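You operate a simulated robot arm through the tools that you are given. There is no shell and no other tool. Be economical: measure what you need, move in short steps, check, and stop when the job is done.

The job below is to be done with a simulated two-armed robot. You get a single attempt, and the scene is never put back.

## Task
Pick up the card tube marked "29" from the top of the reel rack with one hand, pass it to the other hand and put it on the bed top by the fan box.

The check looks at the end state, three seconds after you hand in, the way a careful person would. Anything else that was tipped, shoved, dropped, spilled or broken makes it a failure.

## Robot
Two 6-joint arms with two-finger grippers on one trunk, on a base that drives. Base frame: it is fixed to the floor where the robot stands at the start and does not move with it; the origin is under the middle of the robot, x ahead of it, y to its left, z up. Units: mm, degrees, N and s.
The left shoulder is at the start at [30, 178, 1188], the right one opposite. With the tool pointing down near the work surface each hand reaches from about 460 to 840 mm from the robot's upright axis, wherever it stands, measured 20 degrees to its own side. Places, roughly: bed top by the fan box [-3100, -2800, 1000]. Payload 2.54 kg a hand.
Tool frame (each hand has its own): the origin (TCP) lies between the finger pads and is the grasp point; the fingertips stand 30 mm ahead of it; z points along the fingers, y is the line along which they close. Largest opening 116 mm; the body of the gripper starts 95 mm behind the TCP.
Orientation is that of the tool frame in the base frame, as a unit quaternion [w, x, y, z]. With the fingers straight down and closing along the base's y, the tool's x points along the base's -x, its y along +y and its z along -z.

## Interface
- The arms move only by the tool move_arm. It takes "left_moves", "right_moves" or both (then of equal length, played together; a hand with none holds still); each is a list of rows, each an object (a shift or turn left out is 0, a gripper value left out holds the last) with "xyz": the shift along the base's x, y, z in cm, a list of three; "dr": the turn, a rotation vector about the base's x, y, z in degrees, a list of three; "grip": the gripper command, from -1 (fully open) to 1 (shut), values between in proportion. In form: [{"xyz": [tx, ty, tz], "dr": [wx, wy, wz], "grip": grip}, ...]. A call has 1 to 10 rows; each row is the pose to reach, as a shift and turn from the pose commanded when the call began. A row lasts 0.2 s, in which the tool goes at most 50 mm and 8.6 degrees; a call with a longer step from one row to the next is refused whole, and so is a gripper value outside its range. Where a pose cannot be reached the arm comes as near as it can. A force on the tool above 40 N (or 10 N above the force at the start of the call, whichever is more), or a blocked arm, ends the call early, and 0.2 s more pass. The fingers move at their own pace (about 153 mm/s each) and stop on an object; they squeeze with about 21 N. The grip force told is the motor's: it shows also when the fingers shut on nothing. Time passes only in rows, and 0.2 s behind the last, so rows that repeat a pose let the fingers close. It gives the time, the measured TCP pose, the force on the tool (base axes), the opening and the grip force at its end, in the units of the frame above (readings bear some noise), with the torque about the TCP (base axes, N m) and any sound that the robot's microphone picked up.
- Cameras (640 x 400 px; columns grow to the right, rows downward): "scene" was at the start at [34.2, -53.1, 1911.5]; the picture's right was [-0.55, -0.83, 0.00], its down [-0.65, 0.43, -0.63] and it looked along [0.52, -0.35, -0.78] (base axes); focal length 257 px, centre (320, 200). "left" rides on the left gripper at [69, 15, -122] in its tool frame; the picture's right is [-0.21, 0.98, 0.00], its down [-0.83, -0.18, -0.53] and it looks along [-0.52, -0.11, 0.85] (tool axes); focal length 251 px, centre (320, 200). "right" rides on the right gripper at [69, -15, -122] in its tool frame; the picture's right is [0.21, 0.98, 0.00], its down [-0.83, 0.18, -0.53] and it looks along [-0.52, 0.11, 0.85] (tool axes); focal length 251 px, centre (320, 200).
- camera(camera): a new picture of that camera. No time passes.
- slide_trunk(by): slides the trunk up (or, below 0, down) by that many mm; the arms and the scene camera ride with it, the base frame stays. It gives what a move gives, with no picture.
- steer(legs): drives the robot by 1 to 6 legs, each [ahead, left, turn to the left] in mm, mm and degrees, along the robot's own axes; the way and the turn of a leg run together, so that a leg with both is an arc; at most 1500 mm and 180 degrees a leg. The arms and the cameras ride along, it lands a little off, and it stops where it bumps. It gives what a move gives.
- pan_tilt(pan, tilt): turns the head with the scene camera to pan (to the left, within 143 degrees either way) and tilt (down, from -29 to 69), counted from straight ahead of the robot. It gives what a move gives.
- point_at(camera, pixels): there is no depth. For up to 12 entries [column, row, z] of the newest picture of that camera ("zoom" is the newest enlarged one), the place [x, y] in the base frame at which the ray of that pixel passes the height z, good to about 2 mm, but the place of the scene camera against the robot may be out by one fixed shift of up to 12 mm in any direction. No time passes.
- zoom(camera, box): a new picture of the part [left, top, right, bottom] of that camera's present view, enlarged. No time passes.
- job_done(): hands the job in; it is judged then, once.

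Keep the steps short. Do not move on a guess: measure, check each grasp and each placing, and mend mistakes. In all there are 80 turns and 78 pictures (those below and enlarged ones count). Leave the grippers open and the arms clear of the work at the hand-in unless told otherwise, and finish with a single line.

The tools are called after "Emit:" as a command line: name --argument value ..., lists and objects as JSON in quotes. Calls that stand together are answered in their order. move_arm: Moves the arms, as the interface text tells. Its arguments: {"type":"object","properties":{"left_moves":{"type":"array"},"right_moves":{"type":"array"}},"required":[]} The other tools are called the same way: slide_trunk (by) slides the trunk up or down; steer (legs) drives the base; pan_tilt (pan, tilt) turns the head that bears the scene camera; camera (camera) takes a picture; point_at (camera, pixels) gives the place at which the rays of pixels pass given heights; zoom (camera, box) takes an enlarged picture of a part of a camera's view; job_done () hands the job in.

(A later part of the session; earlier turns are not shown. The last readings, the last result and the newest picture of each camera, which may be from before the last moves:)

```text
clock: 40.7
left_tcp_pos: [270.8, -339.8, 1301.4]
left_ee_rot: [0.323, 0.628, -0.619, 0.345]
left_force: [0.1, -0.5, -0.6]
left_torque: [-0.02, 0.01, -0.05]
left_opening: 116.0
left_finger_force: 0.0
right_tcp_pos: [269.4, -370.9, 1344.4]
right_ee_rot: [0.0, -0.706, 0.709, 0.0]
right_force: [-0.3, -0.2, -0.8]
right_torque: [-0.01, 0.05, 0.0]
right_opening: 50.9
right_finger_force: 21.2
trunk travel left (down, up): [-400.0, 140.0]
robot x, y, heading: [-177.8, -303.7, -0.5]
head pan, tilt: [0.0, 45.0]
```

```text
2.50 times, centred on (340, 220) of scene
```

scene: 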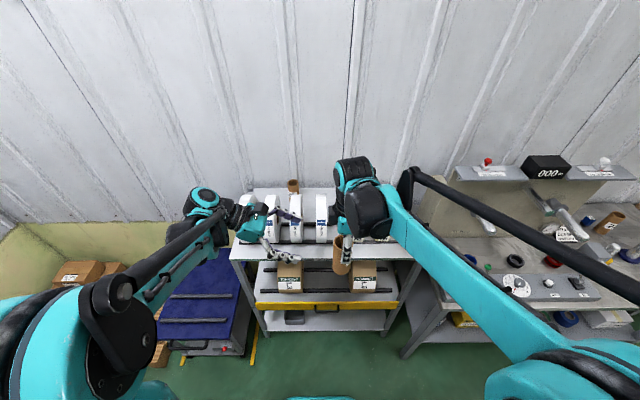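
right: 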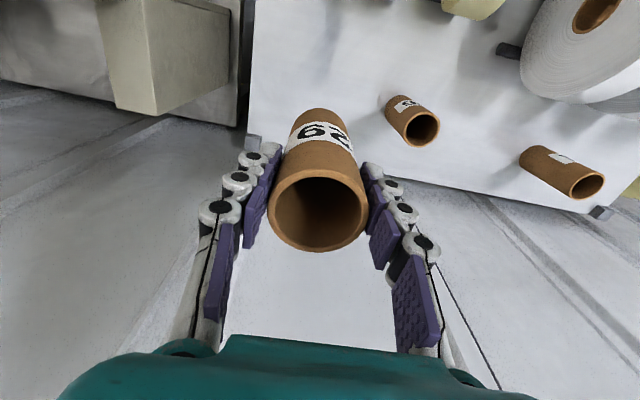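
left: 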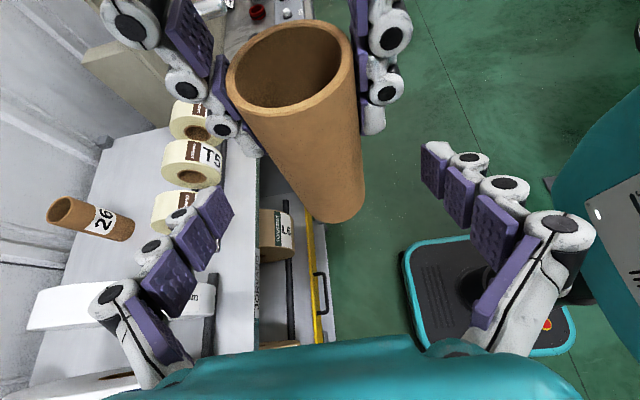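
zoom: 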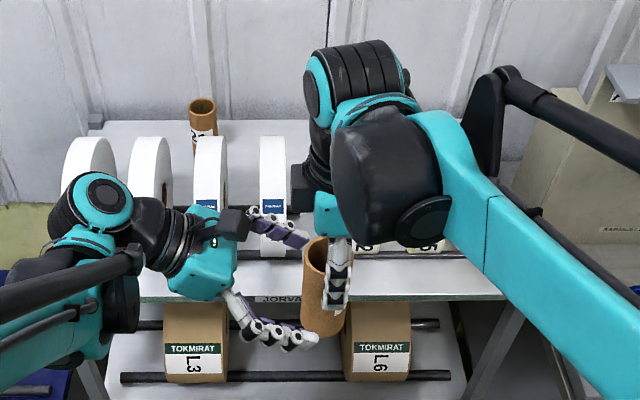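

The tube lies between the left finger pads with clearance to the right fingers. I'll advance the last 37 mm and then close the left gripper.

Emit:
move_arm --left_moves '[{"xyz": [-0.1, -1.5, -0.9]}, {"xyz": [-0.1, -3.1, -1.9]}, {"xyz": [-0.1, -3.1, -1.9]}]'

Emit:
camera --camera "left"

Emit:
zoom --camera "scene" --box '[280, 180, 400, 280]'

```text
clock: 41.5
left_tcp_pos: [269.0, -368.0, 1284.6]
left_ee_rot: [0.324, 0.626, -0.618, 0.346]
left_force: [-0.3, 0.1, 0.8]
left_torque: [-0.03, 0.0, 0.03]
left_opening: 115.9
left_finger_force: 0.1
right_tcp_pos: [268.8, -368.6, 1345.5]
right_ee_rot: [0.0, -0.706, 0.708, 0.0]
right_force: [-0.4, 0.6, 0.0]
right_torque: [-0.01, -0.03, 0.0]
right_opening: 51.2
right_finger_force: 21.3
trunk travel left (down, up): [-400.0, 140.0]
robot x, y, heading: [-176.7, -303.1, -0.2]
head pan, tilt: [0.0, 45.0]
```

```text
45 pictures are left
```

left: 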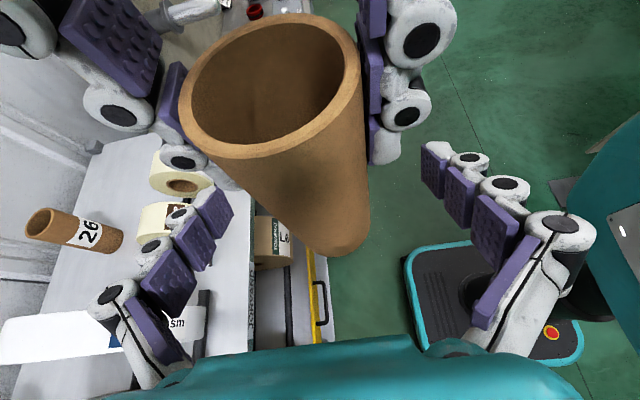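

```text
4.00 times, centred on (340, 230) of scene
```

zoom: 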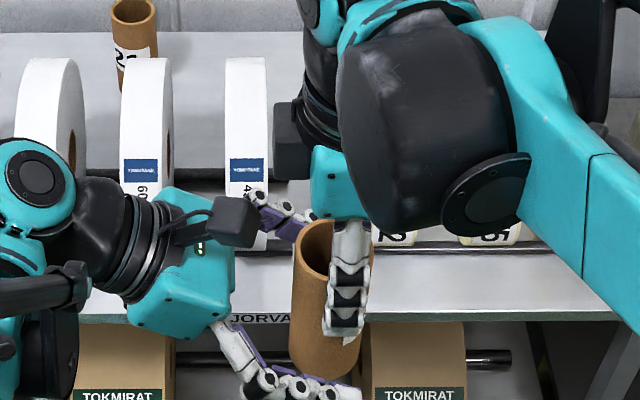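

The left fingers straddle the lower part of the tube. I'll close the left gripper while the right keeps holding.

Emit:
move_arm --left_moves '[{"grip": 1}, {"grip": 1}, {"grip": 1}, {"grip": 1}]'

Emit:
camera --camera "left"

```text
clock: 42.5
left_tcp_pos: [269.3, -368.6, 1284.4]
left_ee_rot: [0.324, 0.627, -0.619, 0.345]
left_force: [-2.3, 7.5, 4.2]
left_torque: [-0.13, 0.14, -0.04]
left_opening: 50.3
left_finger_force: 20.8
right_tcp_pos: [268.8, -370.0, 1345.0]
right_ee_rot: [-0.001, -0.704, 0.71, 0.0]
right_force: [1.6, -7.7, -4.7]
right_torque: [-0.29, -0.23, 0.06]
right_opening: 51.2
right_finger_force: 20.5
trunk travel left (down, up): [-400.0, 140.0]
robot x, y, heading: [-180.7, -301.4, -0.4]
head pan, tilt: [0.0, 45.0]
```

```text
43 pictures are left
```

left: 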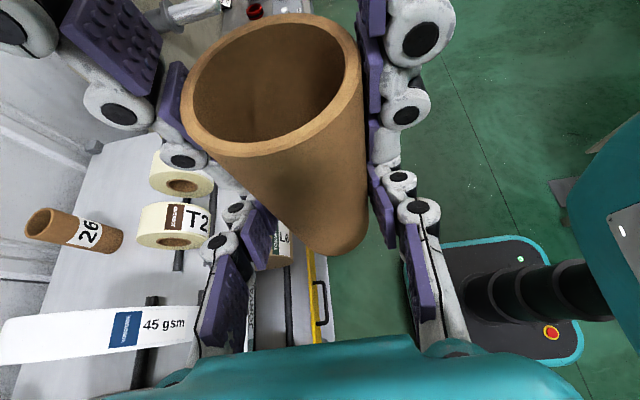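

Both hands hold the tube: left opening 50.3 mm at 20.8 N. Next I'll open the right hand and raise it straight up.

Emit:
move_arm --right_moves '[{"grip": 0.3}, {"grip": -0.5}, {"grip": -0.5}, {"xyz": [0, 0, 3]}, {"xyz": [0, 0, 7]}, {"xyz": [0, 0, 11]}, {"xyz": [0, -2, 15]}, {"xyz": [0, -6, 15]}, {"xyz": [0, -10, 15]}, {"xyz": [0, -14, 15]}]'

Emit:
camera --camera "left"

Emit:
camera --camera "scene"

```text
clock: 44.7
left_tcp_pos: [269.9, -369.0, 1283.4]
left_ee_rot: [0.324, 0.627, -0.619, 0.345]
left_force: [-0.1, -0.7, -0.2]
left_torque: [0.02, 0.03, -0.01]
left_opening: 50.1
left_finger_force: 20.7
right_tcp_pos: [269.7, -512.1, 1494.9]
right_ee_rot: [0.001, -0.705, 0.709, 0.001]
right_force: [0.1, -0.7, 0.8]
right_torque: [0.03, 0.0, 0.02]
right_opening: 87.0
right_finger_force: 0.0
trunk travel left (down, up): [-400.0, 140.0]
robot x, y, heading: [-177.2, -298.2, -0.1]
head pan, tilt: [0.0, 45.0]
```

```text
42 pictures are left
```

left: 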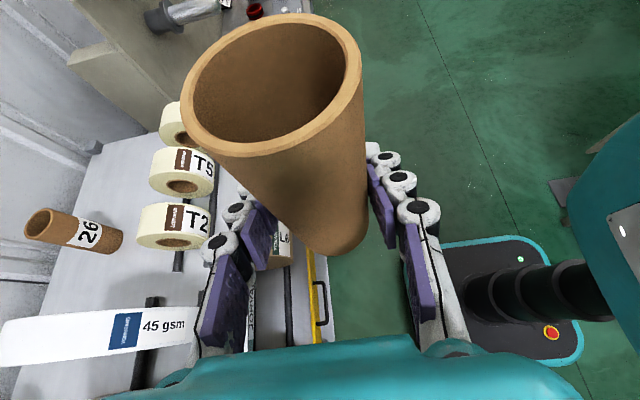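

```text
41 pictures are left
```

scene: 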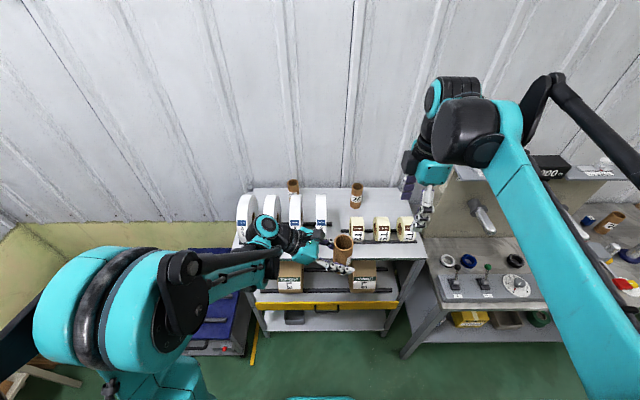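

The handover is done: only the left hand holds the tube (50.1 mm, 20.7 N). Now I'll strafe right along the aisle with heading 0, in two legs.

Emit:
steer --legs '[[-60, -1050, 0], [-300, -1050, 0]]'

Emit:
pan_tilt --pan -120 --tilt 35

Emit:
camera --camera "scene"

Emit:
camera --camera "left"

```text
clock: 55.2
left_tcp_pos: [-102.7, -2438.5, 1285.4]
left_ee_rot: [0.324, 0.627, -0.619, 0.346]
left_force: [-0.3, -0.1, 0.5]
left_torque: [-0.01, 0.0, -0.01]
left_opening: 49.6
left_finger_force: 21.2
right_tcp_pos: [-102.4, -2581.8, 1494.5]
right_ee_rot: [0.0, -0.705, 0.709, -0.001]
right_force: [-0.4, 0.1, 0.6]
right_torque: [-0.02, 0.01, -0.02]
right_opening: 87.0
right_finger_force: 0.0
trunk travel left (down, up): [-400.0, 140.0]
robot x, y, heading: [-552.1, -2373.2, -0.4]
head pan, tilt: [0.0, 45.0]
```

```text
clock: 57.2
left_tcp_pos: [-102.4, -2437.8, 1285.6]
left_ee_rot: [0.324, 0.626, -0.619, 0.346]
left_force: [0.1, 0.2, -0.4]
left_torque: [0.0, 0.02, 0.0]
left_opening: 49.9
left_finger_force: 21.1
right_tcp_pos: [-101.6, -2581.2, 1493.7]
right_ee_rot: [0.0, -0.705, 0.709, 0.0]
right_force: [-0.4, 0.0, 0.3]
right_torque: [-0.01, 0.01, 0.02]
right_opening: 87.1
right_finger_force: 0.1
trunk travel left (down, up): [-400.0, 140.0]
robot x, y, heading: [-553.2, -2370.0, -0.1]
head pan, tilt: [-120.0, 35.0]
```

```text
40 pictures are left
```

scene: 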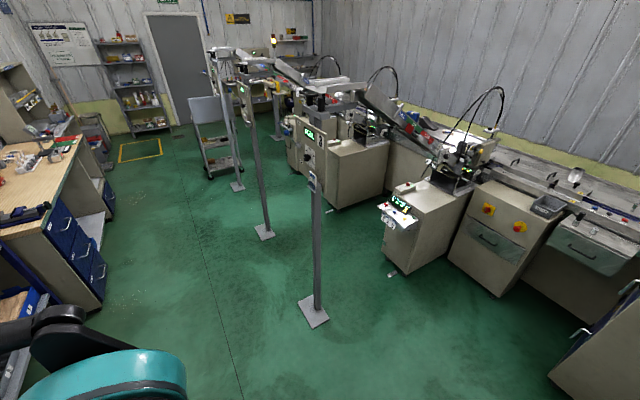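

```text
39 pictures are left
```

left: 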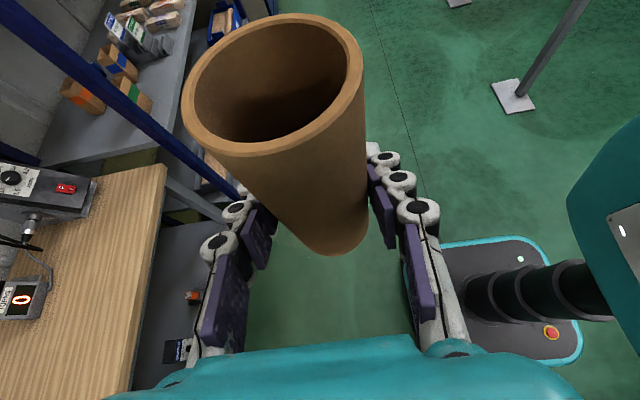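

The tube is secure and the space is clear. I'll back 200 mm and turn 180° to face the machine line.

Emit:
steer --legs '[[-250, 0, 0], [0, 0, 180]]'

Emit:
pan_tilt --pan 10 --tilt 25

Emit:
camera --camera "scene"

```text
clock: 66.4
left_tcp_pos: [-1250.2, -2299.8, 1284.2]
left_ee_rot: [-0.345, 0.62, 0.625, 0.325]
left_force: [-0.2, -0.3, 1.0]
left_torque: [0.03, 0.04, -0.01]
left_opening: 50.0
left_finger_force: 20.9
right_tcp_pos: [-1250.4, -2157.6, 1495.5]
right_ee_rot: [0.0, 0.711, 0.703, 0.0]
right_force: [0.0, -0.9, 0.1]
right_torque: [-0.01, 0.01, -0.04]
right_opening: 86.9
right_finger_force: 0.1
trunk travel left (down, up): [-400.0, 140.0]
robot x, y, heading: [-802.2, -2368.9, 179.3]
head pan, tilt: [-120.0, 35.0]
```

```text
clock: 68.5
left_tcp_pos: [-1250.0, -2301.0, 1284.1]
left_ee_rot: [-0.345, 0.62, 0.626, 0.324]
left_force: [0.4, 0.5, 0.1]
left_torque: [-0.02, 0.0, 0.0]
left_opening: 50.1
left_finger_force: 21.3
right_tcp_pos: [-1250.3, -2157.6, 1495.4]
right_ee_rot: [0.0, 0.711, 0.704, 0.0]
right_force: [0.3, 1.4, -0.4]
right_torque: [-0.05, 0.02, -0.01]
right_opening: 87.3
right_finger_force: 0.1
trunk travel left (down, up): [-400.0, 140.0]
robot x, y, heading: [-804.2, -2369.6, 179.6]
head pan, tilt: [10.0, 25.0]
```

```text
38 pictures are left
```

scene: 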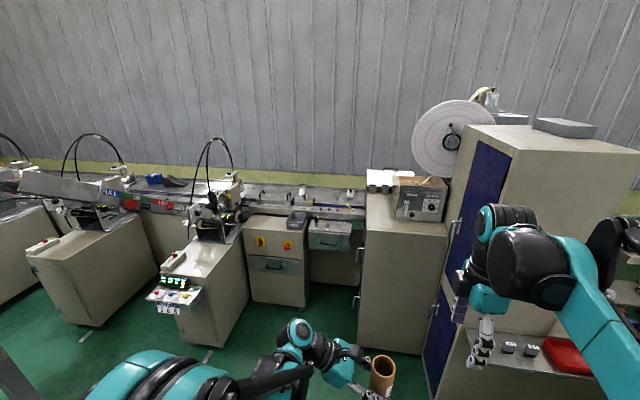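

Target (-3100,-2800) should be near pixel (325,185). I'll zoom there to find the bed top and the fan box.

Emit:
zoom --camera "scene" --box '[230, 150, 460, 290]'

Emit:
point_at --camera "scene" --pixels '[[380, 178, 1000], [365, 195, 1000], [325, 185, 1000], [250, 188, 1000], [360, 345, 0], [308, 305, 0], [252, 300, 0], [215, 345, 0], [350, 215, 1000], [310, 218, 1000], [395, 218, 1000], [432, 390, 0]]'

```text
2.78 times, centred on (345, 220) of scene
```

zoom: 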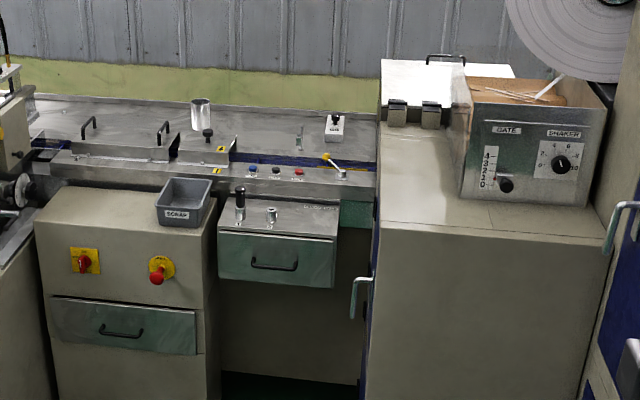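

```text
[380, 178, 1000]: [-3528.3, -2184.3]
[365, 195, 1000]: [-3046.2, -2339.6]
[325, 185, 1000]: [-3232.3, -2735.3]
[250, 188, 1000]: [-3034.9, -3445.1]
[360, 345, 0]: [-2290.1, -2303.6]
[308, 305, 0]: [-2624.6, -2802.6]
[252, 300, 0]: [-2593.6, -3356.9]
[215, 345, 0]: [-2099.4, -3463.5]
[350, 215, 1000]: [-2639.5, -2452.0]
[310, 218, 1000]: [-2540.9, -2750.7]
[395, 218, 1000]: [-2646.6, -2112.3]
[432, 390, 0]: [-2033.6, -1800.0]
```

The bed top is the grey surface behind the button rail. I still need to identify the fan box, so I'll drive closer to about (-1850,-2880).

Emit:
steer --legs '[[500, 510, 0], [550, 0, 0]]'

Emit:
pan_tilt --pan 0 --tilt 35

Emit:
camera --camera "scene"

```text
clock: 75.2
left_tcp_pos: [-2307.0, -2821.0, 1284.1]
left_ee_rot: [-0.348, 0.615, 0.63, 0.322]
left_force: [0.1, -0.3, -0.3]
left_torque: [0.04, -0.01, 0.02]
left_opening: 50.1
left_finger_force: 20.7
right_tcp_pos: [-2307.9, -2679.4, 1494.8]
right_ee_rot: [-0.001, 0.707, 0.708, 0.0]
right_force: [0.0, -0.3, -0.2]
right_torque: [-0.02, 0.0, 0.01]
right_opening: 87.0
right_finger_force: 0.1
trunk travel left (down, up): [-400.0, 140.0]
robot x, y, heading: [-1856.7, -2886.3, -180.0]
head pan, tilt: [10.0, 25.0]
```

```text
clock: 75.9
left_tcp_pos: [-2306.8, -2821.6, 1284.2]
left_ee_rot: [-0.347, 0.616, 0.629, 0.322]
left_force: [0.1, -0.6, 0.0]
left_torque: [-0.01, 0.01, -0.03]
left_opening: 49.7
left_finger_force: 21.5
right_tcp_pos: [-2309.5, -2678.6, 1494.8]
right_ee_rot: [0.0, 0.706, 0.708, 0.001]
right_force: [0.0, -0.2, 0.0]
right_torque: [-0.02, 0.0, 0.0]
right_opening: 87.1
right_finger_force: 0.1
trunk travel left (down, up): [-400.0, 140.0]
robot x, y, heading: [-1865.1, -2882.3, -180.0]
head pan, tilt: [0.0, 35.0]
```

```text
36 pictures are left
```

scene: 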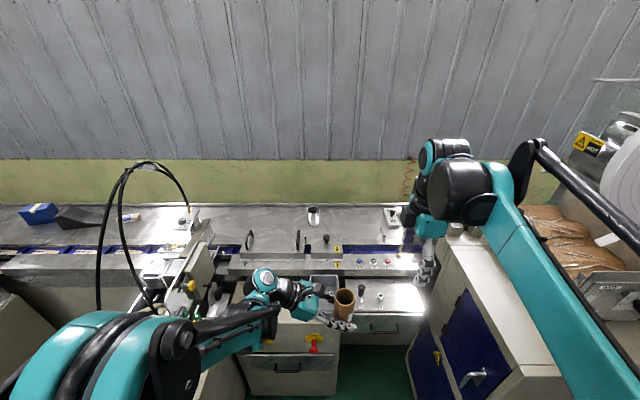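

Emit:
zoom --camera "scene" --box '[210, 190, 440, 330]'

Emit:
point_at --camera "scene" --pixels '[[314, 223, 1000], [392, 225, 1000], [325, 245, 1000], [275, 230, 1000], [350, 240, 1000], [350, 207, 1000], [280, 268, 1000], [385, 268, 1000], [300, 250, 1000], [250, 250, 1000], [355, 225, 1000], [385, 330, 900]]'

```text
2.78 times, centred on (325, 260) of scene
```

zoom: 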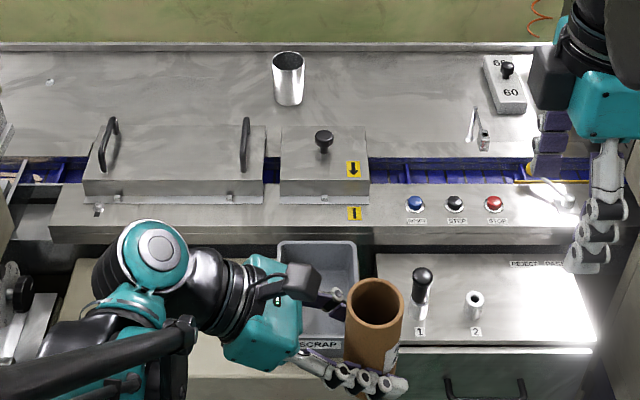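

```text
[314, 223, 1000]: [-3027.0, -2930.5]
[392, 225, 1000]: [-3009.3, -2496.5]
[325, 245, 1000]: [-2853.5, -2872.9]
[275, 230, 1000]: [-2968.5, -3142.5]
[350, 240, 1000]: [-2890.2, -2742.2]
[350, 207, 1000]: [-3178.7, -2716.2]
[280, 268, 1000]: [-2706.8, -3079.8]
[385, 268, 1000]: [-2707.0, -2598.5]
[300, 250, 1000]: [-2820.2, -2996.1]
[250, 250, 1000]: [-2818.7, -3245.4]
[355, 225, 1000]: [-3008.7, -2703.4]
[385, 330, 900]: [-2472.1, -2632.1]
```

The open grey bed top lies between the silver can and the white item with a black knob. I'll look with the right-hand camera and then zoom on the white item for labels.

Emit:
camera --camera "right"

Emit:
zoom --camera "scene" --box '[350, 195, 430, 245]'

```text
34 pictures are left
```

right: 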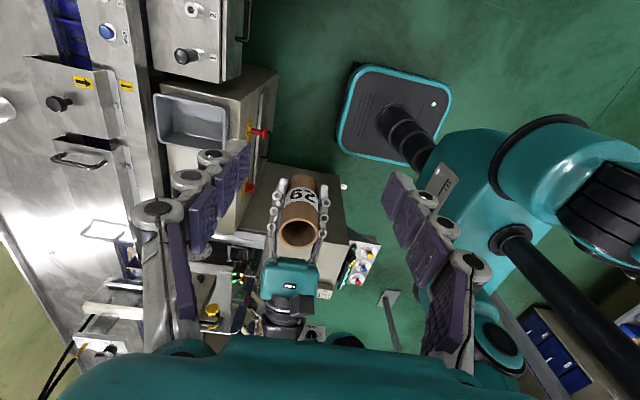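

```text
8.00 times, centred on (390, 220) of scene
```

zoom: 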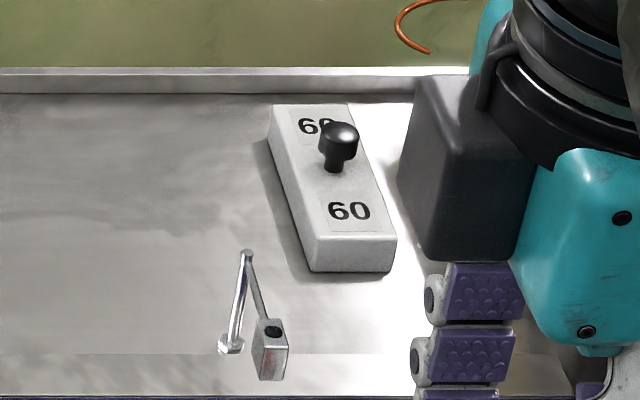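

The white item is a weight block marked "60". The right arm hides part of the view, so I'll pull it back and right to see the rest of the bed top.

Emit:
move_arm --right_moves '[{"xyz": [3, 3, 0]}, {"xyz": [6, 6, 0]}, {"xyz": [9, 9, 0]}, {"xyz": [12, 12, 0]}, {"xyz": [15, 15, 0]}, {"xyz": [16, 18, 0]}]'

Emit:
pan_tilt --pan -5 --tilt 30

Emit:
camera --camera "scene"

Emit:
zoom --camera "scene" --box '[270, 140, 450, 270]'

Emit:
zoom --camera "scene" --box '[0, 160, 280, 330]'

```text
clock: 77.3
left_tcp_pos: [-2308.1, -2819.0, 1283.8]
left_ee_rot: [-0.346, 0.617, 0.629, 0.322]
left_force: [-0.4, 0.1, -0.3]
left_torque: [0.01, 0.0, -0.04]
left_opening: 49.5
left_finger_force: 21.3
right_tcp_pos: [-2150.8, -2493.9, 1495.4]
right_ee_rot: [0.0, 0.707, 0.707, 0.0]
right_force: [1.3, 0.5, 0.7]
right_torque: [-0.02, -0.03, 0.0]
right_opening: 86.8
right_finger_force: 0.1
trunk travel left (down, up): [-400.0, 140.0]
robot x, y, heading: [-1860.1, -2885.4, -179.8]
head pan, tilt: [0.0, 35.0]
```

```text
clock: 78.0
left_tcp_pos: [-2306.5, -2821.0, 1284.1]
left_ee_rot: [-0.348, 0.615, 0.629, 0.322]
left_force: [0.3, -0.1, 0.2]
left_torque: [0.0, 0.02, 0.02]
left_opening: 49.6
left_finger_force: 21.3
right_tcp_pos: [-2149.5, -2496.6, 1494.7]
right_ee_rot: [0.0, 0.707, 0.708, 0.0]
right_force: [0.9, -0.2, 0.2]
right_torque: [-0.02, 0.0, 0.01]
right_opening: 86.8
right_finger_force: 0.1
trunk travel left (down, up): [-400.0, 140.0]
robot x, y, heading: [-1858.5, -2883.9, -180.0]
head pan, tilt: [-5.0, 30.0]
```

```text
32 pictures are left
```

scene: 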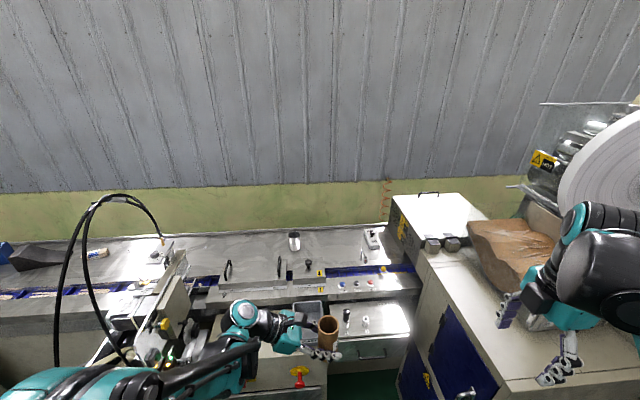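

```text
3.08 times, centred on (360, 205) of scene
```

zoom: 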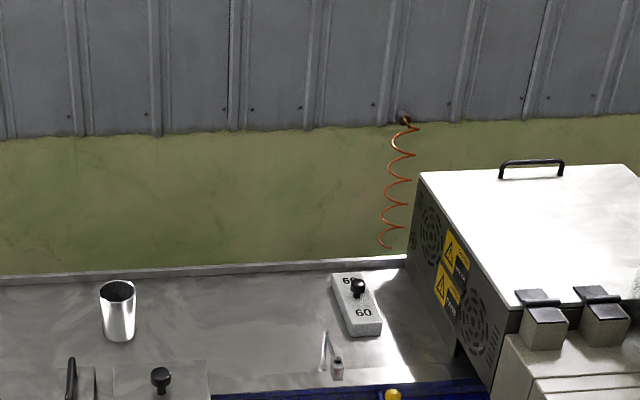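

```text
2.29 times, centred on (140, 245) of scene
```

zoom: 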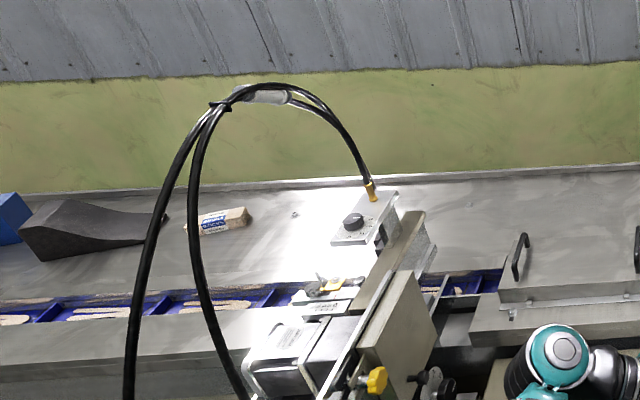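

The fan box is the box with two fan grilles at the right end of the bed, at y≈-2400. I'll aim for the clear bed top at about (-3070,-2740), well away from the silver can and the "60" block. First I'll swing the left hand to point forward while extending it at its safe height.

Emit:
move_arm --left_moves '[{"xyz": [-3, 0, 1], "dr": [0, 0, 7.5]}, {"xyz": [-6, 1, 2], "dr": [0, 0, 15]}, {"xyz": [-9, 1, 3], "dr": [0, 0, 22.5]}, {"xyz": [-12, 2, 3], "dr": [0, 0, 30]}, {"xyz": [-15, 2, 3], "dr": [0, 0, 37.5]}, {"xyz": [-18, 3, 3], "dr": [0, 0, 45]}, {"xyz": [-20, 3, 3], "dr": [0, 0, 52.5]}, {"xyz": [-22, 4, 3], "dr": [0, 0, 60]}, {"xyz": [-24, 4, 3], "dr": [0, 0, 67.5]}, {"xyz": [-25, 4, 3], "dr": [0, 0, 70]}]'

Emit:
camera --camera "scene"

Emit:
camera --camera "left"

```text
clock: 80.2
left_tcp_pos: [-2540.4, -2796.3, 1313.6]
left_ee_rot: [-0.465, 0.197, 0.858, 0.095]
left_force: [0.3, -0.2, -0.2]
left_torque: [-0.01, 0.01, 0.04]
left_opening: 49.6
left_finger_force: 21.4
left hand out of reach, approached as far as the arm can: row 9, 10
right_tcp_pos: [-2149.9, -2495.3, 1495.8]
right_ee_rot: [0.0, 0.706, 0.708, 0.0]
right_force: [-0.5, 0.9, 0.6]
right_torque: [-0.01, 0.02, 0.01]
right_opening: 87.1
right_finger_force: 0.0
trunk travel left (down, up): [-400.0, 140.0]
robot x, y, heading: [-1858.4, -2881.9, -179.7]
head pan, tilt: [-5.0, 30.0]
```

```text
29 pictures are left
```

scene: 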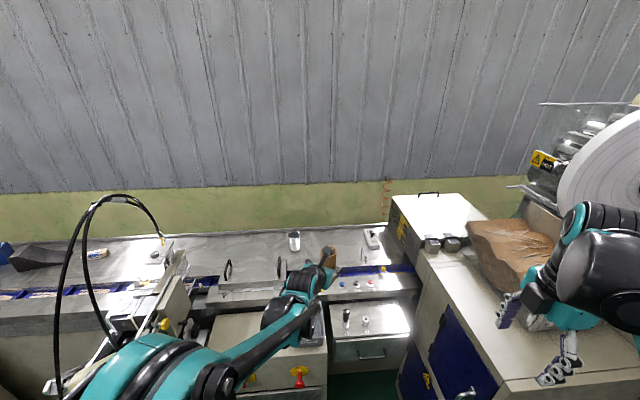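

```text
28 pictures are left
```

left: 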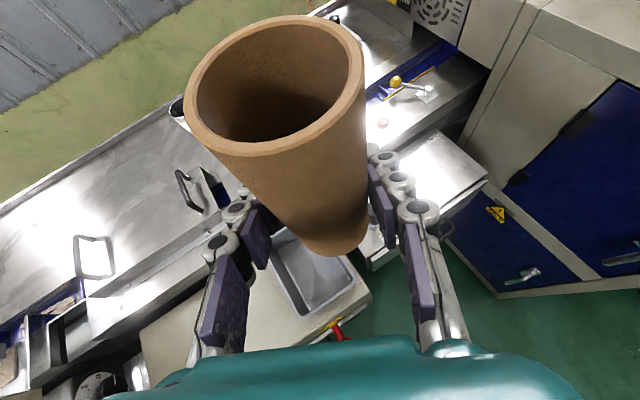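

The left hand is nearly forward-pointing (yaw about 24° right) and the tube is upright. I'll tuck the right hand inward, then drive ahead 400 and right 140.

Emit:
move_arm --right_moves '[{"xyz": [1, -4, 1]}, {"xyz": [2, -8, 2]}, {"xyz": [3, -12, 3]}, {"xyz": [3, -14, 4]}]'

Emit:
steer --legs '[[250, -140, 0]]'

Emit:
pan_tilt --pan 0 --tilt 62

Emit:
camera --camera "scene"

```text
clock: 81.2
left_tcp_pos: [-2541.3, -2797.2, 1312.9]
left_ee_rot: [-0.464, 0.198, 0.858, 0.097]
left_force: [0.8, 0.0, -0.9]
left_torque: [0.0, -0.01, -0.02]
left_opening: 49.8
left_finger_force: 20.6
right_tcp_pos: [-2117.9, -2638.2, 1534.2]
right_ee_rot: [0.0, 0.707, 0.707, 0.0]
right_force: [0.3, -1.2, -0.5]
right_torque: [0.04, -0.01, -0.02]
right_opening: 86.8
right_finger_force: 0.1
trunk travel left (down, up): [-400.0, 140.0]
robot x, y, heading: [-1858.3, -2884.1, -180.1]
head pan, tilt: [-5.0, 30.0]
```

```text
clock: 83.2
left_tcp_pos: [-2786.5, -2650.8, 1314.3]
left_ee_rot: [-0.464, 0.201, 0.857, 0.098]
left_force: [0.4, -0.7, -1.2]
left_torque: [0.02, 0.01, 0.0]
left_opening: 49.9
left_finger_force: 20.8
right_tcp_pos: [-2361.2, -2494.6, 1534.7]
right_ee_rot: [0.0, 0.709, 0.705, 0.0]
right_force: [0.2, 0.3, 0.2]
right_torque: [-0.03, 0.0, 0.03]
right_opening: 87.0
right_finger_force: 0.0
trunk travel left (down, up): [-400.0, 140.0]
robot x, y, heading: [-2105.7, -2743.2, 179.4]
head pan, tilt: [-5.0, 30.0]
```

```text
clock: 84.1
left_tcp_pos: [-2786.3, -2651.1, 1313.0]
left_ee_rot: [-0.464, 0.201, 0.857, 0.098]
left_force: [-0.8, -0.1, -0.6]
left_torque: [-0.03, -0.03, -0.01]
left_opening: 49.9
left_finger_force: 21.0
right_tcp_pos: [-2360.1, -2495.3, 1535.6]
right_ee_rot: [0.0, 0.708, 0.706, 0.0]
right_force: [1.0, 0.2, 1.1]
right_torque: [0.03, 0.01, 0.03]
right_opening: 87.1
right_finger_force: 0.1
trunk travel left (down, up): [-400.0, 140.0]
robot x, y, heading: [-2103.6, -2746.1, 179.8]
head pan, tilt: [0.0, 62.0]
```

```text
27 pictures are left
```

scene: 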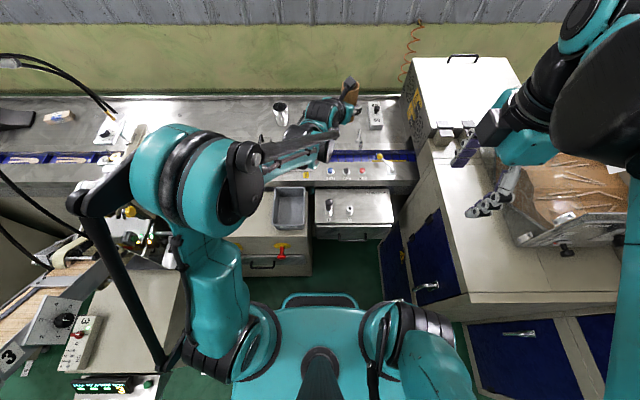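

The base front is at row ~295, the control cabinet front edge at (270,275), and the right cabinet at (440,290). I'll measure the clearances and the bed features.

Emit:
point_at --camera "scene" --pixels '[[320, 294, 200], [270, 277, 100], [385, 262, 0], [442, 297, 900], [466, 322, 0], [405, 318, 200], [281, 115, 1000], [376, 115, 1000], [330, 150, 1000], [410, 150, 1000], [330, 100, 1000], [150, 300, 1000]]'

Emit:
zoom --camera "scene" --box '[240, 80, 440, 205]'

```text
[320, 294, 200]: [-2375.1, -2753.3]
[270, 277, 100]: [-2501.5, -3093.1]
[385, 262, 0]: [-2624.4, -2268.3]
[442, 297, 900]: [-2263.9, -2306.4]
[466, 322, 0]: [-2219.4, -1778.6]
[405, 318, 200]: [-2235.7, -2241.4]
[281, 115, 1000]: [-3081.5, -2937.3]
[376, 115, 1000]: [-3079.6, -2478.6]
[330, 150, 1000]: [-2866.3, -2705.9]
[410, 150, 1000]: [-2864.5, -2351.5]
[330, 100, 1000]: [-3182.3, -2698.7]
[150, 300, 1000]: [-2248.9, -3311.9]
```

```text
3.20 times, centred on (340, 142) of scene
```

zoom: 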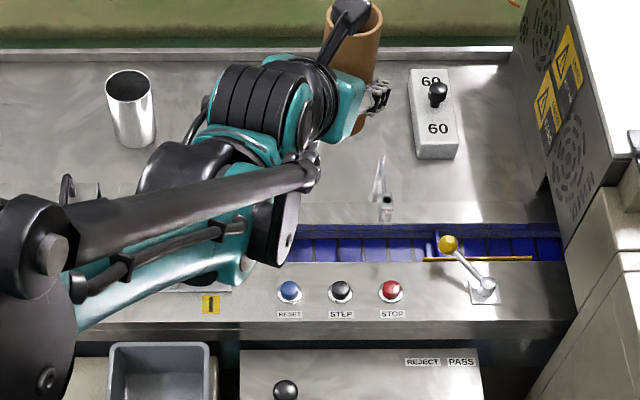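

There is about 125 mm of clearance ahead of the base. I'll drive ahead 85 mm. The bed spot (-3035,-2750) is then within reach, and I'll extend at height before looking again.

Emit:
steer --legs '[[85, 0, 0]]'

Emit:
move_arm --left_moves '[{"xyz": [-3, -2, -2]}, {"xyz": [-6, -4, -4]}, {"xyz": [-9, -6, -6]}, {"xyz": [-12, -8, -8]}, {"xyz": [-14, -9, -10]}, {"xyz": [-16, -9.8, -12]}]'

Emit:
camera --camera "scene"

Emit:
camera --camera "left"

```text
clock: 85.2
left_tcp_pos: [-2872.2, -2650.4, 1313.3]
left_ee_rot: [-0.464, 0.199, 0.858, 0.097]
left_force: [-2.0, -0.5, -1.3]
left_torque: [0.01, -0.01, -0.01]
left_opening: 49.8
left_finger_force: 20.8
right_tcp_pos: [-2448.6, -2494.2, 1534.6]
right_ee_rot: [0.0, 0.709, 0.706, 0.0]
right_force: [0.3, 0.1, -0.1]
right_torque: [0.0, -0.04, -0.01]
right_opening: 87.0
right_finger_force: 0.0
trunk travel left (down, up): [-400.0, 140.0]
robot x, y, heading: [-2191.7, -2746.9, 179.6]
head pan, tilt: [0.0, 62.0]
```

```text
clock: 86.6
left_tcp_pos: [-3031.3, -2750.0, 1190.6]
left_ee_rot: [-0.464, 0.199, 0.858, 0.097]
left_force: [0.0, 0.9, -0.5]
left_torque: [0.02, 0.01, -0.02]
left_opening: 49.7
left_finger_force: 20.9
right_tcp_pos: [-2448.7, -2495.2, 1535.1]
right_ee_rot: [0.0, 0.708, 0.706, 0.0]
right_force: [-0.5, 0.0, -0.1]
right_torque: [-0.02, -0.02, 0.0]
right_opening: 87.1
right_finger_force: 0.0
trunk travel left (down, up): [-400.0, 140.0]
robot x, y, heading: [-2191.1, -2743.7, 179.8]
head pan, tilt: [0.0, 62.0]
```

```text
25 pictures are left
```

scene: 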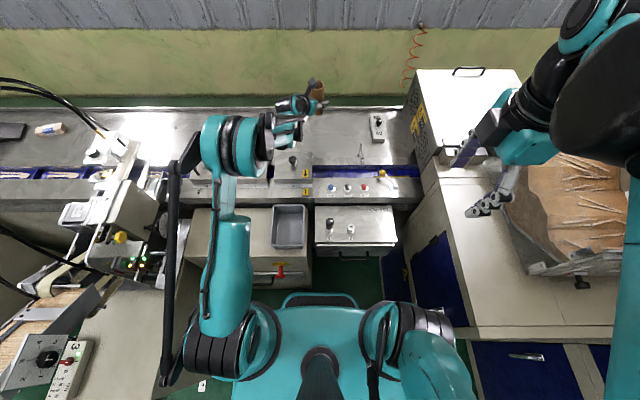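

```text
24 pictures are left
```

left: 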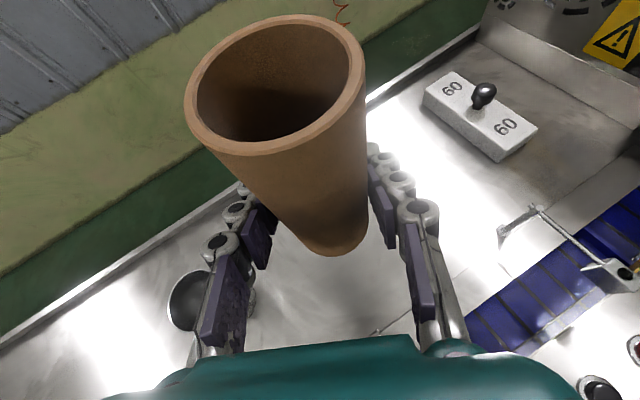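

I can now measure the silver can, the "60" block and the bed height from both cameras.

Emit:
zoom --camera "scene" --box '[260, 70, 420, 170]'

Emit:
point_at --camera "left" --pixels '[[497, 161, 1000], [497, 161, 970], [537, 133, 1000], [537, 133, 970], [426, 103, 1000], [168, 295, 1000], [168, 295, 1080], [255, 295, 1000], [499, 234, 1000]]'

```text
4.00 times, centred on (340, 120) of scene
```

zoom: 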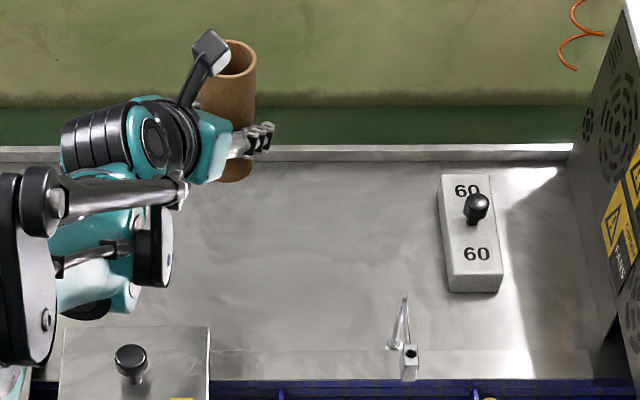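

```text
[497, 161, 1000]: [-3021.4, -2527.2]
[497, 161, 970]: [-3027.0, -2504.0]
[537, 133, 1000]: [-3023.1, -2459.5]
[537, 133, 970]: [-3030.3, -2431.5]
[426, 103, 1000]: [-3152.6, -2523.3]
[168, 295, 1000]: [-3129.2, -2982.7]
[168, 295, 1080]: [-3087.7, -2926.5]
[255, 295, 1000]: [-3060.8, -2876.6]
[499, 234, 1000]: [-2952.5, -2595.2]
```

Emit:
point_at --camera "scene" --pixels '[[372, 143, 1000], [372, 143, 970], [385.5, 142.5, 1000], [385.5, 142.5, 970], [357.5, 156.5, 1000], [357.5, 156.5, 970]]'

```text
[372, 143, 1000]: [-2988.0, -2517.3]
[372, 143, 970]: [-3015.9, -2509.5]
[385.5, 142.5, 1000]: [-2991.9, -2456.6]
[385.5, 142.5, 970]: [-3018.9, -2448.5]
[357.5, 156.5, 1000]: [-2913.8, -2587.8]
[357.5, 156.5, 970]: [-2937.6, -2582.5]
```

The bed is lower than 1000 mm, about 970, and the silver can stands at about (-3055,-2920). I'll shift 30 mm toward the fan box for more clearance, descend to TCP 1060, and look again.

Emit:
move_arm --left_moves '[{"xyz": [0, 1.5, -3]}, {"xyz": [0, 3, -6]}, {"xyz": [0, 3, -9]}, {"xyz": [0, 3, -12]}, {"xyz": [0, 3, -13]}]'

Emit:
camera --camera "left"

Emit:
zoom --camera "scene" --box '[260, 70, 420, 170]'

```text
clock: 87.8
left_tcp_pos: [-3029.7, -2718.4, 1062.7]
left_ee_rot: [-0.463, 0.201, 0.858, 0.097]
left_force: [-0.1, 0.1, -1.0]
left_torque: [0.01, 0.0, 0.01]
left_opening: 49.8
left_finger_force: 21.0
right_tcp_pos: [-2446.2, -2494.2, 1535.5]
right_ee_rot: [0.0, 0.709, 0.705, 0.0]
right_force: [0.3, -0.4, 0.5]
right_torque: [0.01, -0.01, 0.01]
right_opening: 87.0
right_finger_force: 0.1
trunk travel left (down, up): [-400.0, 140.0]
robot x, y, heading: [-2187.8, -2740.6, 179.7]
head pan, tilt: [0.0, 62.0]
```

```text
22 pictures are left
```

left: 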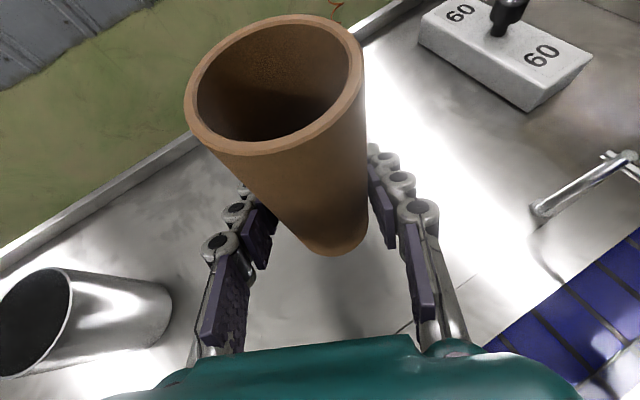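

```text
4.00 times, centred on (340, 120) of scene
```

zoom: 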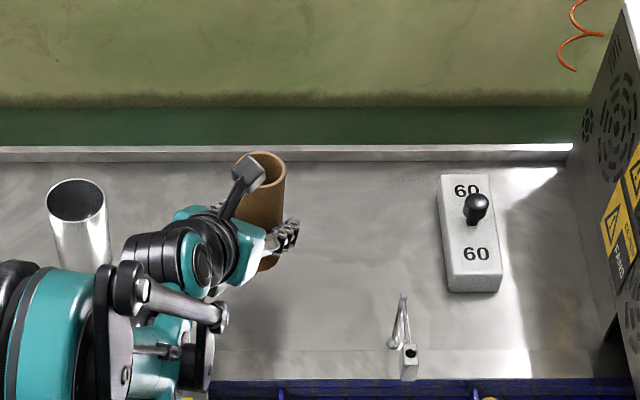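

The can is clear. The wrist hides the knob on the rail cover, so I'll check that from the right-hand camera.

Emit:
camera --camera "right"

Emit:
point_at --camera "left" --pixels '[[529, 112, 970], [529, 112, 985], [529, 112, 1000], [592, 58, 970], [592, 58, 1000]]'

```text
20 pictures are left
```

right: 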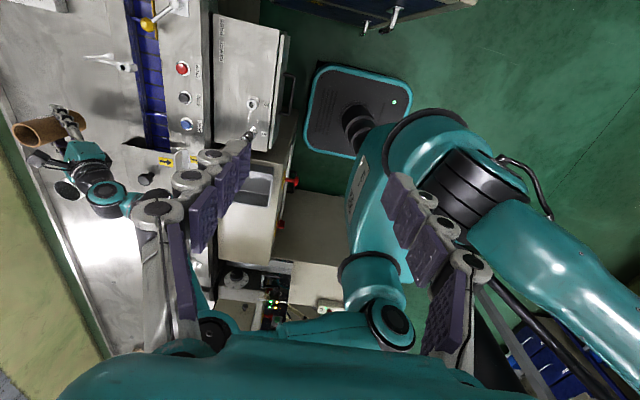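

```text
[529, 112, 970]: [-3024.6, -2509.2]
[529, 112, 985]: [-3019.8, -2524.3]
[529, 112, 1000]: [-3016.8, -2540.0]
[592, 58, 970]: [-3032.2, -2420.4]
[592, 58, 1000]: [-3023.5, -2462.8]
```

Emit:
zoom --camera "right" --box '[0, 90, 240, 240]'

```text
2.67 times, centred on (120, 165) of right
```

zoom: 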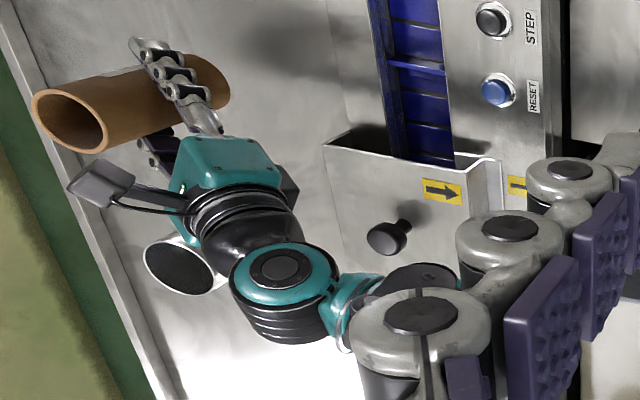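

The wrist comes close above the knobbed cover. I'll shift the placing spot back and right to about (-3085,-2690) so the wrist drops behind the cover's edge, staying at this height for now.

Emit:
move_arm --left_moves '[{"xyz": [-1.5, 1, 0]}, {"xyz": [-3, 2, 0]}, {"xyz": [-4.5, 2.8, 0]}, {"xyz": [-5.5, 2.8, 0]}]'

Emit:
zoom --camera "right" --box '[0, 90, 240, 240]'

```text
clock: 88.8
left_tcp_pos: [-3086.3, -2690.6, 1063.5]
left_ee_rot: [-0.464, 0.199, 0.858, 0.097]
left_force: [-1.2, -0.1, -0.4]
left_torque: [0.04, 0.05, -0.03]
left_opening: 49.6
left_finger_force: 20.7
right_tcp_pos: [-2447.6, -2494.4, 1536.1]
right_ee_rot: [0.0, 0.708, 0.706, -0.001]
right_force: [-1.5, -0.8, 0.2]
right_torque: [-0.02, -0.01, 0.01]
right_opening: 87.1
right_finger_force: 0.1
trunk travel left (down, up): [-400.0, 140.0]
robot x, y, heading: [-2190.1, -2744.8, 179.6]
head pan, tilt: [0.0, 62.0]
```

```text
2.67 times, centred on (120, 165) of right
```

zoom: 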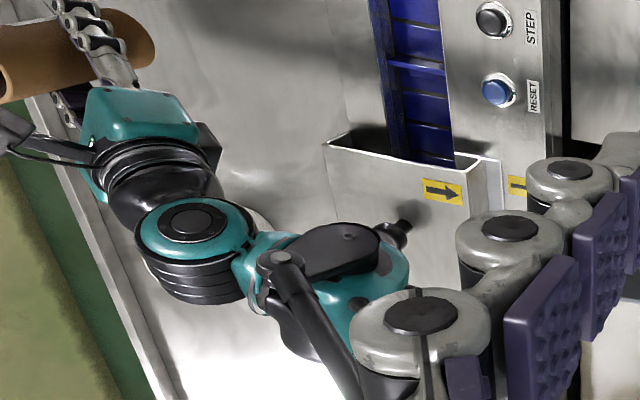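

Emit:
zoom --camera "scene" --box '[250, 80, 378, 160]'

```text
5.00 times, centred on (314, 120) of scene
```

zoom: 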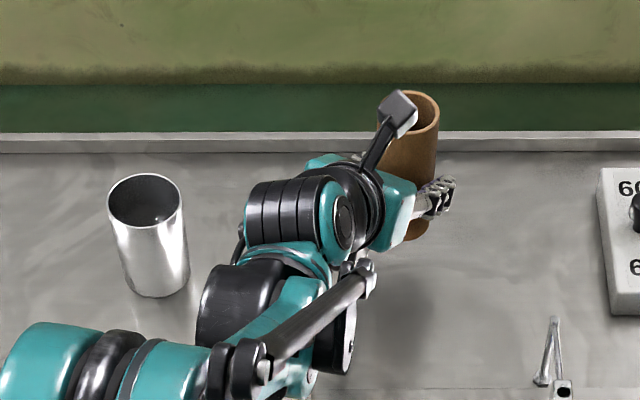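

Emit:
point_at --camera "scene" --pixels '[[319, 147, 1100], [319, 147, 1200], [319, 147, 1300], [318.6, 124, 1100], [318.6, 124, 1200]]'

Emit:
camera --camera "right"

Emit:
point_at --camera "right" --pixels '[[127.5, 183, 1100], [127.5, 183, 1200], [127.5, 183, 1300], [71, 173, 1100], [71, 173, 1200], [150, 175, 1000], [150, 175, 1050]]'

```text
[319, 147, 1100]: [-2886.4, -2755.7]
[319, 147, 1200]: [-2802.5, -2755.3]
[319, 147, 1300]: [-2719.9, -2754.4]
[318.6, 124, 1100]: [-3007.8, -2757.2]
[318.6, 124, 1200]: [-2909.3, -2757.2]
```

```text
16 pictures are left
```

right: 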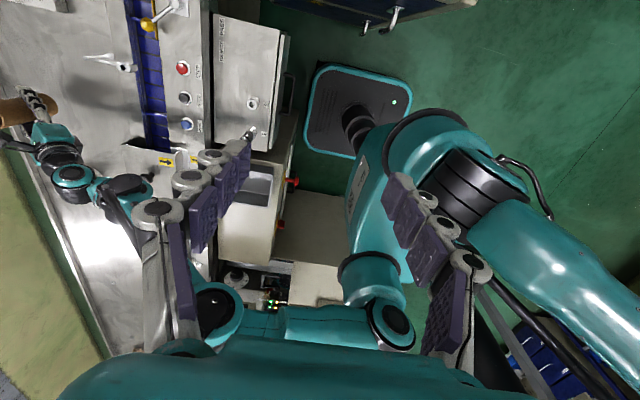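

```text
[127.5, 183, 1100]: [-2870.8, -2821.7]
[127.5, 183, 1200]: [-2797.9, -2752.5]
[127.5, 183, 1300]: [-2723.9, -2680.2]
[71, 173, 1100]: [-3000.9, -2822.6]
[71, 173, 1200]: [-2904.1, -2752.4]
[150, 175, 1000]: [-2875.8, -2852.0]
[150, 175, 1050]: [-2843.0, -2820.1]
```

The wrist joints are at z≈1198, with undersides about 1150, while the knob is below about 1060. That leaves over 40 mm to spare at the final height. I'll descend carefully to TCP ≈1038.

Emit:
move_arm --left_moves '[{"xyz": [0, 0, -1]}, {"xyz": [0, 0, -1.8]}, {"xyz": [0, 0, -2.5]}, {"xyz": [0, 0, -2.5]}]'

Emit:
camera --camera "left"

Emit:
zoom --camera "scene" --box '[290, 80, 386, 140]'

```text
clock: 89.8
left_tcp_pos: [-3087.3, -2689.7, 1038.4]
left_ee_rot: [-0.464, 0.201, 0.857, 0.098]
left_force: [0.4, -0.7, -1.4]
left_torque: [0.0, -0.01, 0.0]
left_opening: 49.7
left_finger_force: 21.3
right_tcp_pos: [-2446.8, -2494.3, 1535.6]
right_ee_rot: [0.0, 0.708, 0.706, 0.0]
right_force: [-0.7, 0.1, 0.2]
right_torque: [-0.01, -0.01, 0.02]
right_opening: 87.0
right_finger_force: 0.1
trunk travel left (down, up): [-400.0, 140.0]
robot x, y, heading: [-2187.9, -2746.2, 179.7]
head pan, tilt: [0.0, 62.0]
```

```text
15 pictures are left
```

left: 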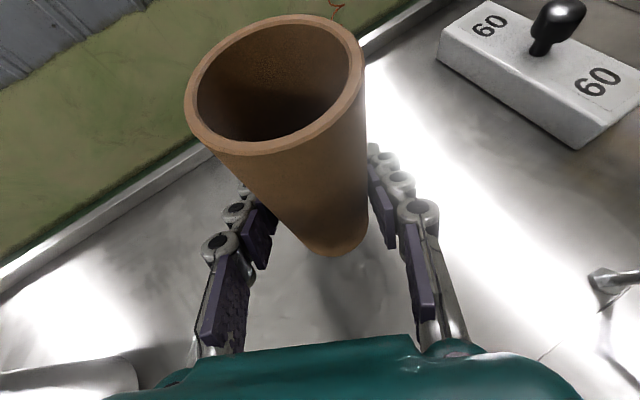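

```text
6.67 times, centred on (338, 110) of scene
```

zoom: 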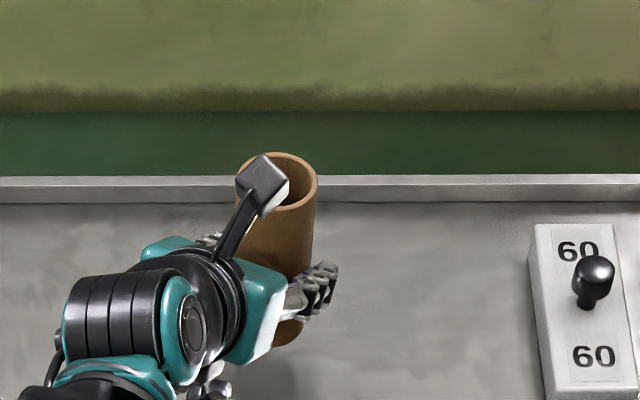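

There is no contact yet. The tube base is at about 993 by estimate. I'll go down in small steps, watching the force.

Emit:
move_arm --left_moves '[{"xyz": [0, 0, -0.3]}, {"xyz": [0, 0, -0.6]}, {"xyz": [0, 0, -0.9]}, {"xyz": [0, 0, -1.2]}]'

```text
clock: 90.8
left_tcp_pos: [-3081.0, -2691.5, 1033.2]
left_ee_rot: [-0.463, 0.2, 0.858, 0.097]
left_force: [0.6, 0.5, -0.9]
left_torque: [0.01, -0.02, 0.01]
left_opening: 49.8
left_finger_force: 20.8
left hand out of reach, approached as far as the arm can: row 2, 3, 4
right_tcp_pos: [-2448.9, -2494.3, 1534.7]
right_ee_rot: [0.0, 0.709, 0.706, 0.001]
right_force: [0.3, 0.9, 0.2]
right_torque: [0.03, 0.0, 0.0]
right_opening: 87.1
right_finger_force: 0.1
trunk travel left (down, up): [-400.0, 140.0]
robot x, y, heading: [-2192.1, -2741.4, 179.7]
head pan, tilt: [0.0, 62.0]
```

The arm is at its reach limit when going lower. I'll raise the hand 60 mm and slide the trunk down 60 mm, which keeps the same height with more reach to spare.

Emit:
move_arm --left_moves '[{"xyz": [0, 0, 3]}, {"xyz": [0, 0, 6]}]'

Emit:
slide_trunk --by -60

Emit:
move_arm --left_moves '[{"xyz": [0, 0, -0.3]}, {"xyz": [0, 0, -0.6]}, {"xyz": [0, 0, -0.9]}]'

```text
clock: 91.4
left_tcp_pos: [-3080.9, -2690.4, 1094.6]
left_ee_rot: [-0.463, 0.2, 0.858, 0.097]
left_force: [0.0, 1.2, -0.1]
left_torque: [0.01, 0.01, 0.0]
left_opening: 49.7
left_finger_force: 21.0
right_tcp_pos: [-2447.8, -2494.5, 1535.0]
right_ee_rot: [0.001, 0.708, 0.706, 0.001]
right_force: [0.3, 0.1, -1.4]
right_torque: [0.01, 0.02, 0.0]
right_opening: 87.1
right_finger_force: 0.0
trunk travel left (down, up): [-400.0, 140.0]
robot x, y, heading: [-2189.5, -2744.5, 179.6]
head pan, tilt: [0.0, 62.0]
```

```text
clock: 92.4
left_tcp_pos: [-3081.5, -2690.7, 1034.8]
left_ee_rot: [-0.464, 0.2, 0.858, 0.097]
left_force: [0.3, 0.5, -0.8]
left_torque: [0.03, 0.0, -0.02]
left_opening: 49.5
left_finger_force: 21.1
right_tcp_pos: [-2446.8, -2495.0, 1475.3]
right_ee_rot: [0.0, 0.708, 0.706, 0.001]
right_force: [-0.2, 0.2, -0.2]
right_torque: [0.01, 0.01, -0.02]
right_opening: 86.9
right_finger_force: 0.0
trunk travel left (down, up): [-340.0, 200.0]
robot x, y, heading: [-2187.7, -2741.1, 179.7]
head pan, tilt: [0.0, 62.0]
```

```text
clock: 93.2
left_tcp_pos: [-3081.0, -2690.1, 1025.8]
left_ee_rot: [-0.463, 0.2, 0.858, 0.098]
left_force: [0.1, -0.3, -0.9]
left_torque: [-0.04, -0.01, -0.02]
left_opening: 49.8
left_finger_force: 20.6
right_tcp_pos: [-2447.3, -2495.2, 1476.0]
right_ee_rot: [0.0, 0.708, 0.706, 0.0]
right_force: [0.3, -0.6, -0.9]
right_torque: [0.01, -0.01, -0.01]
right_opening: 86.9
right_finger_force: 0.1
trunk travel left (down, up): [-340.0, 200.0]
robot x, y, heading: [-2187.7, -2740.5, 179.7]
head pan, tilt: [0.0, 62.0]
```

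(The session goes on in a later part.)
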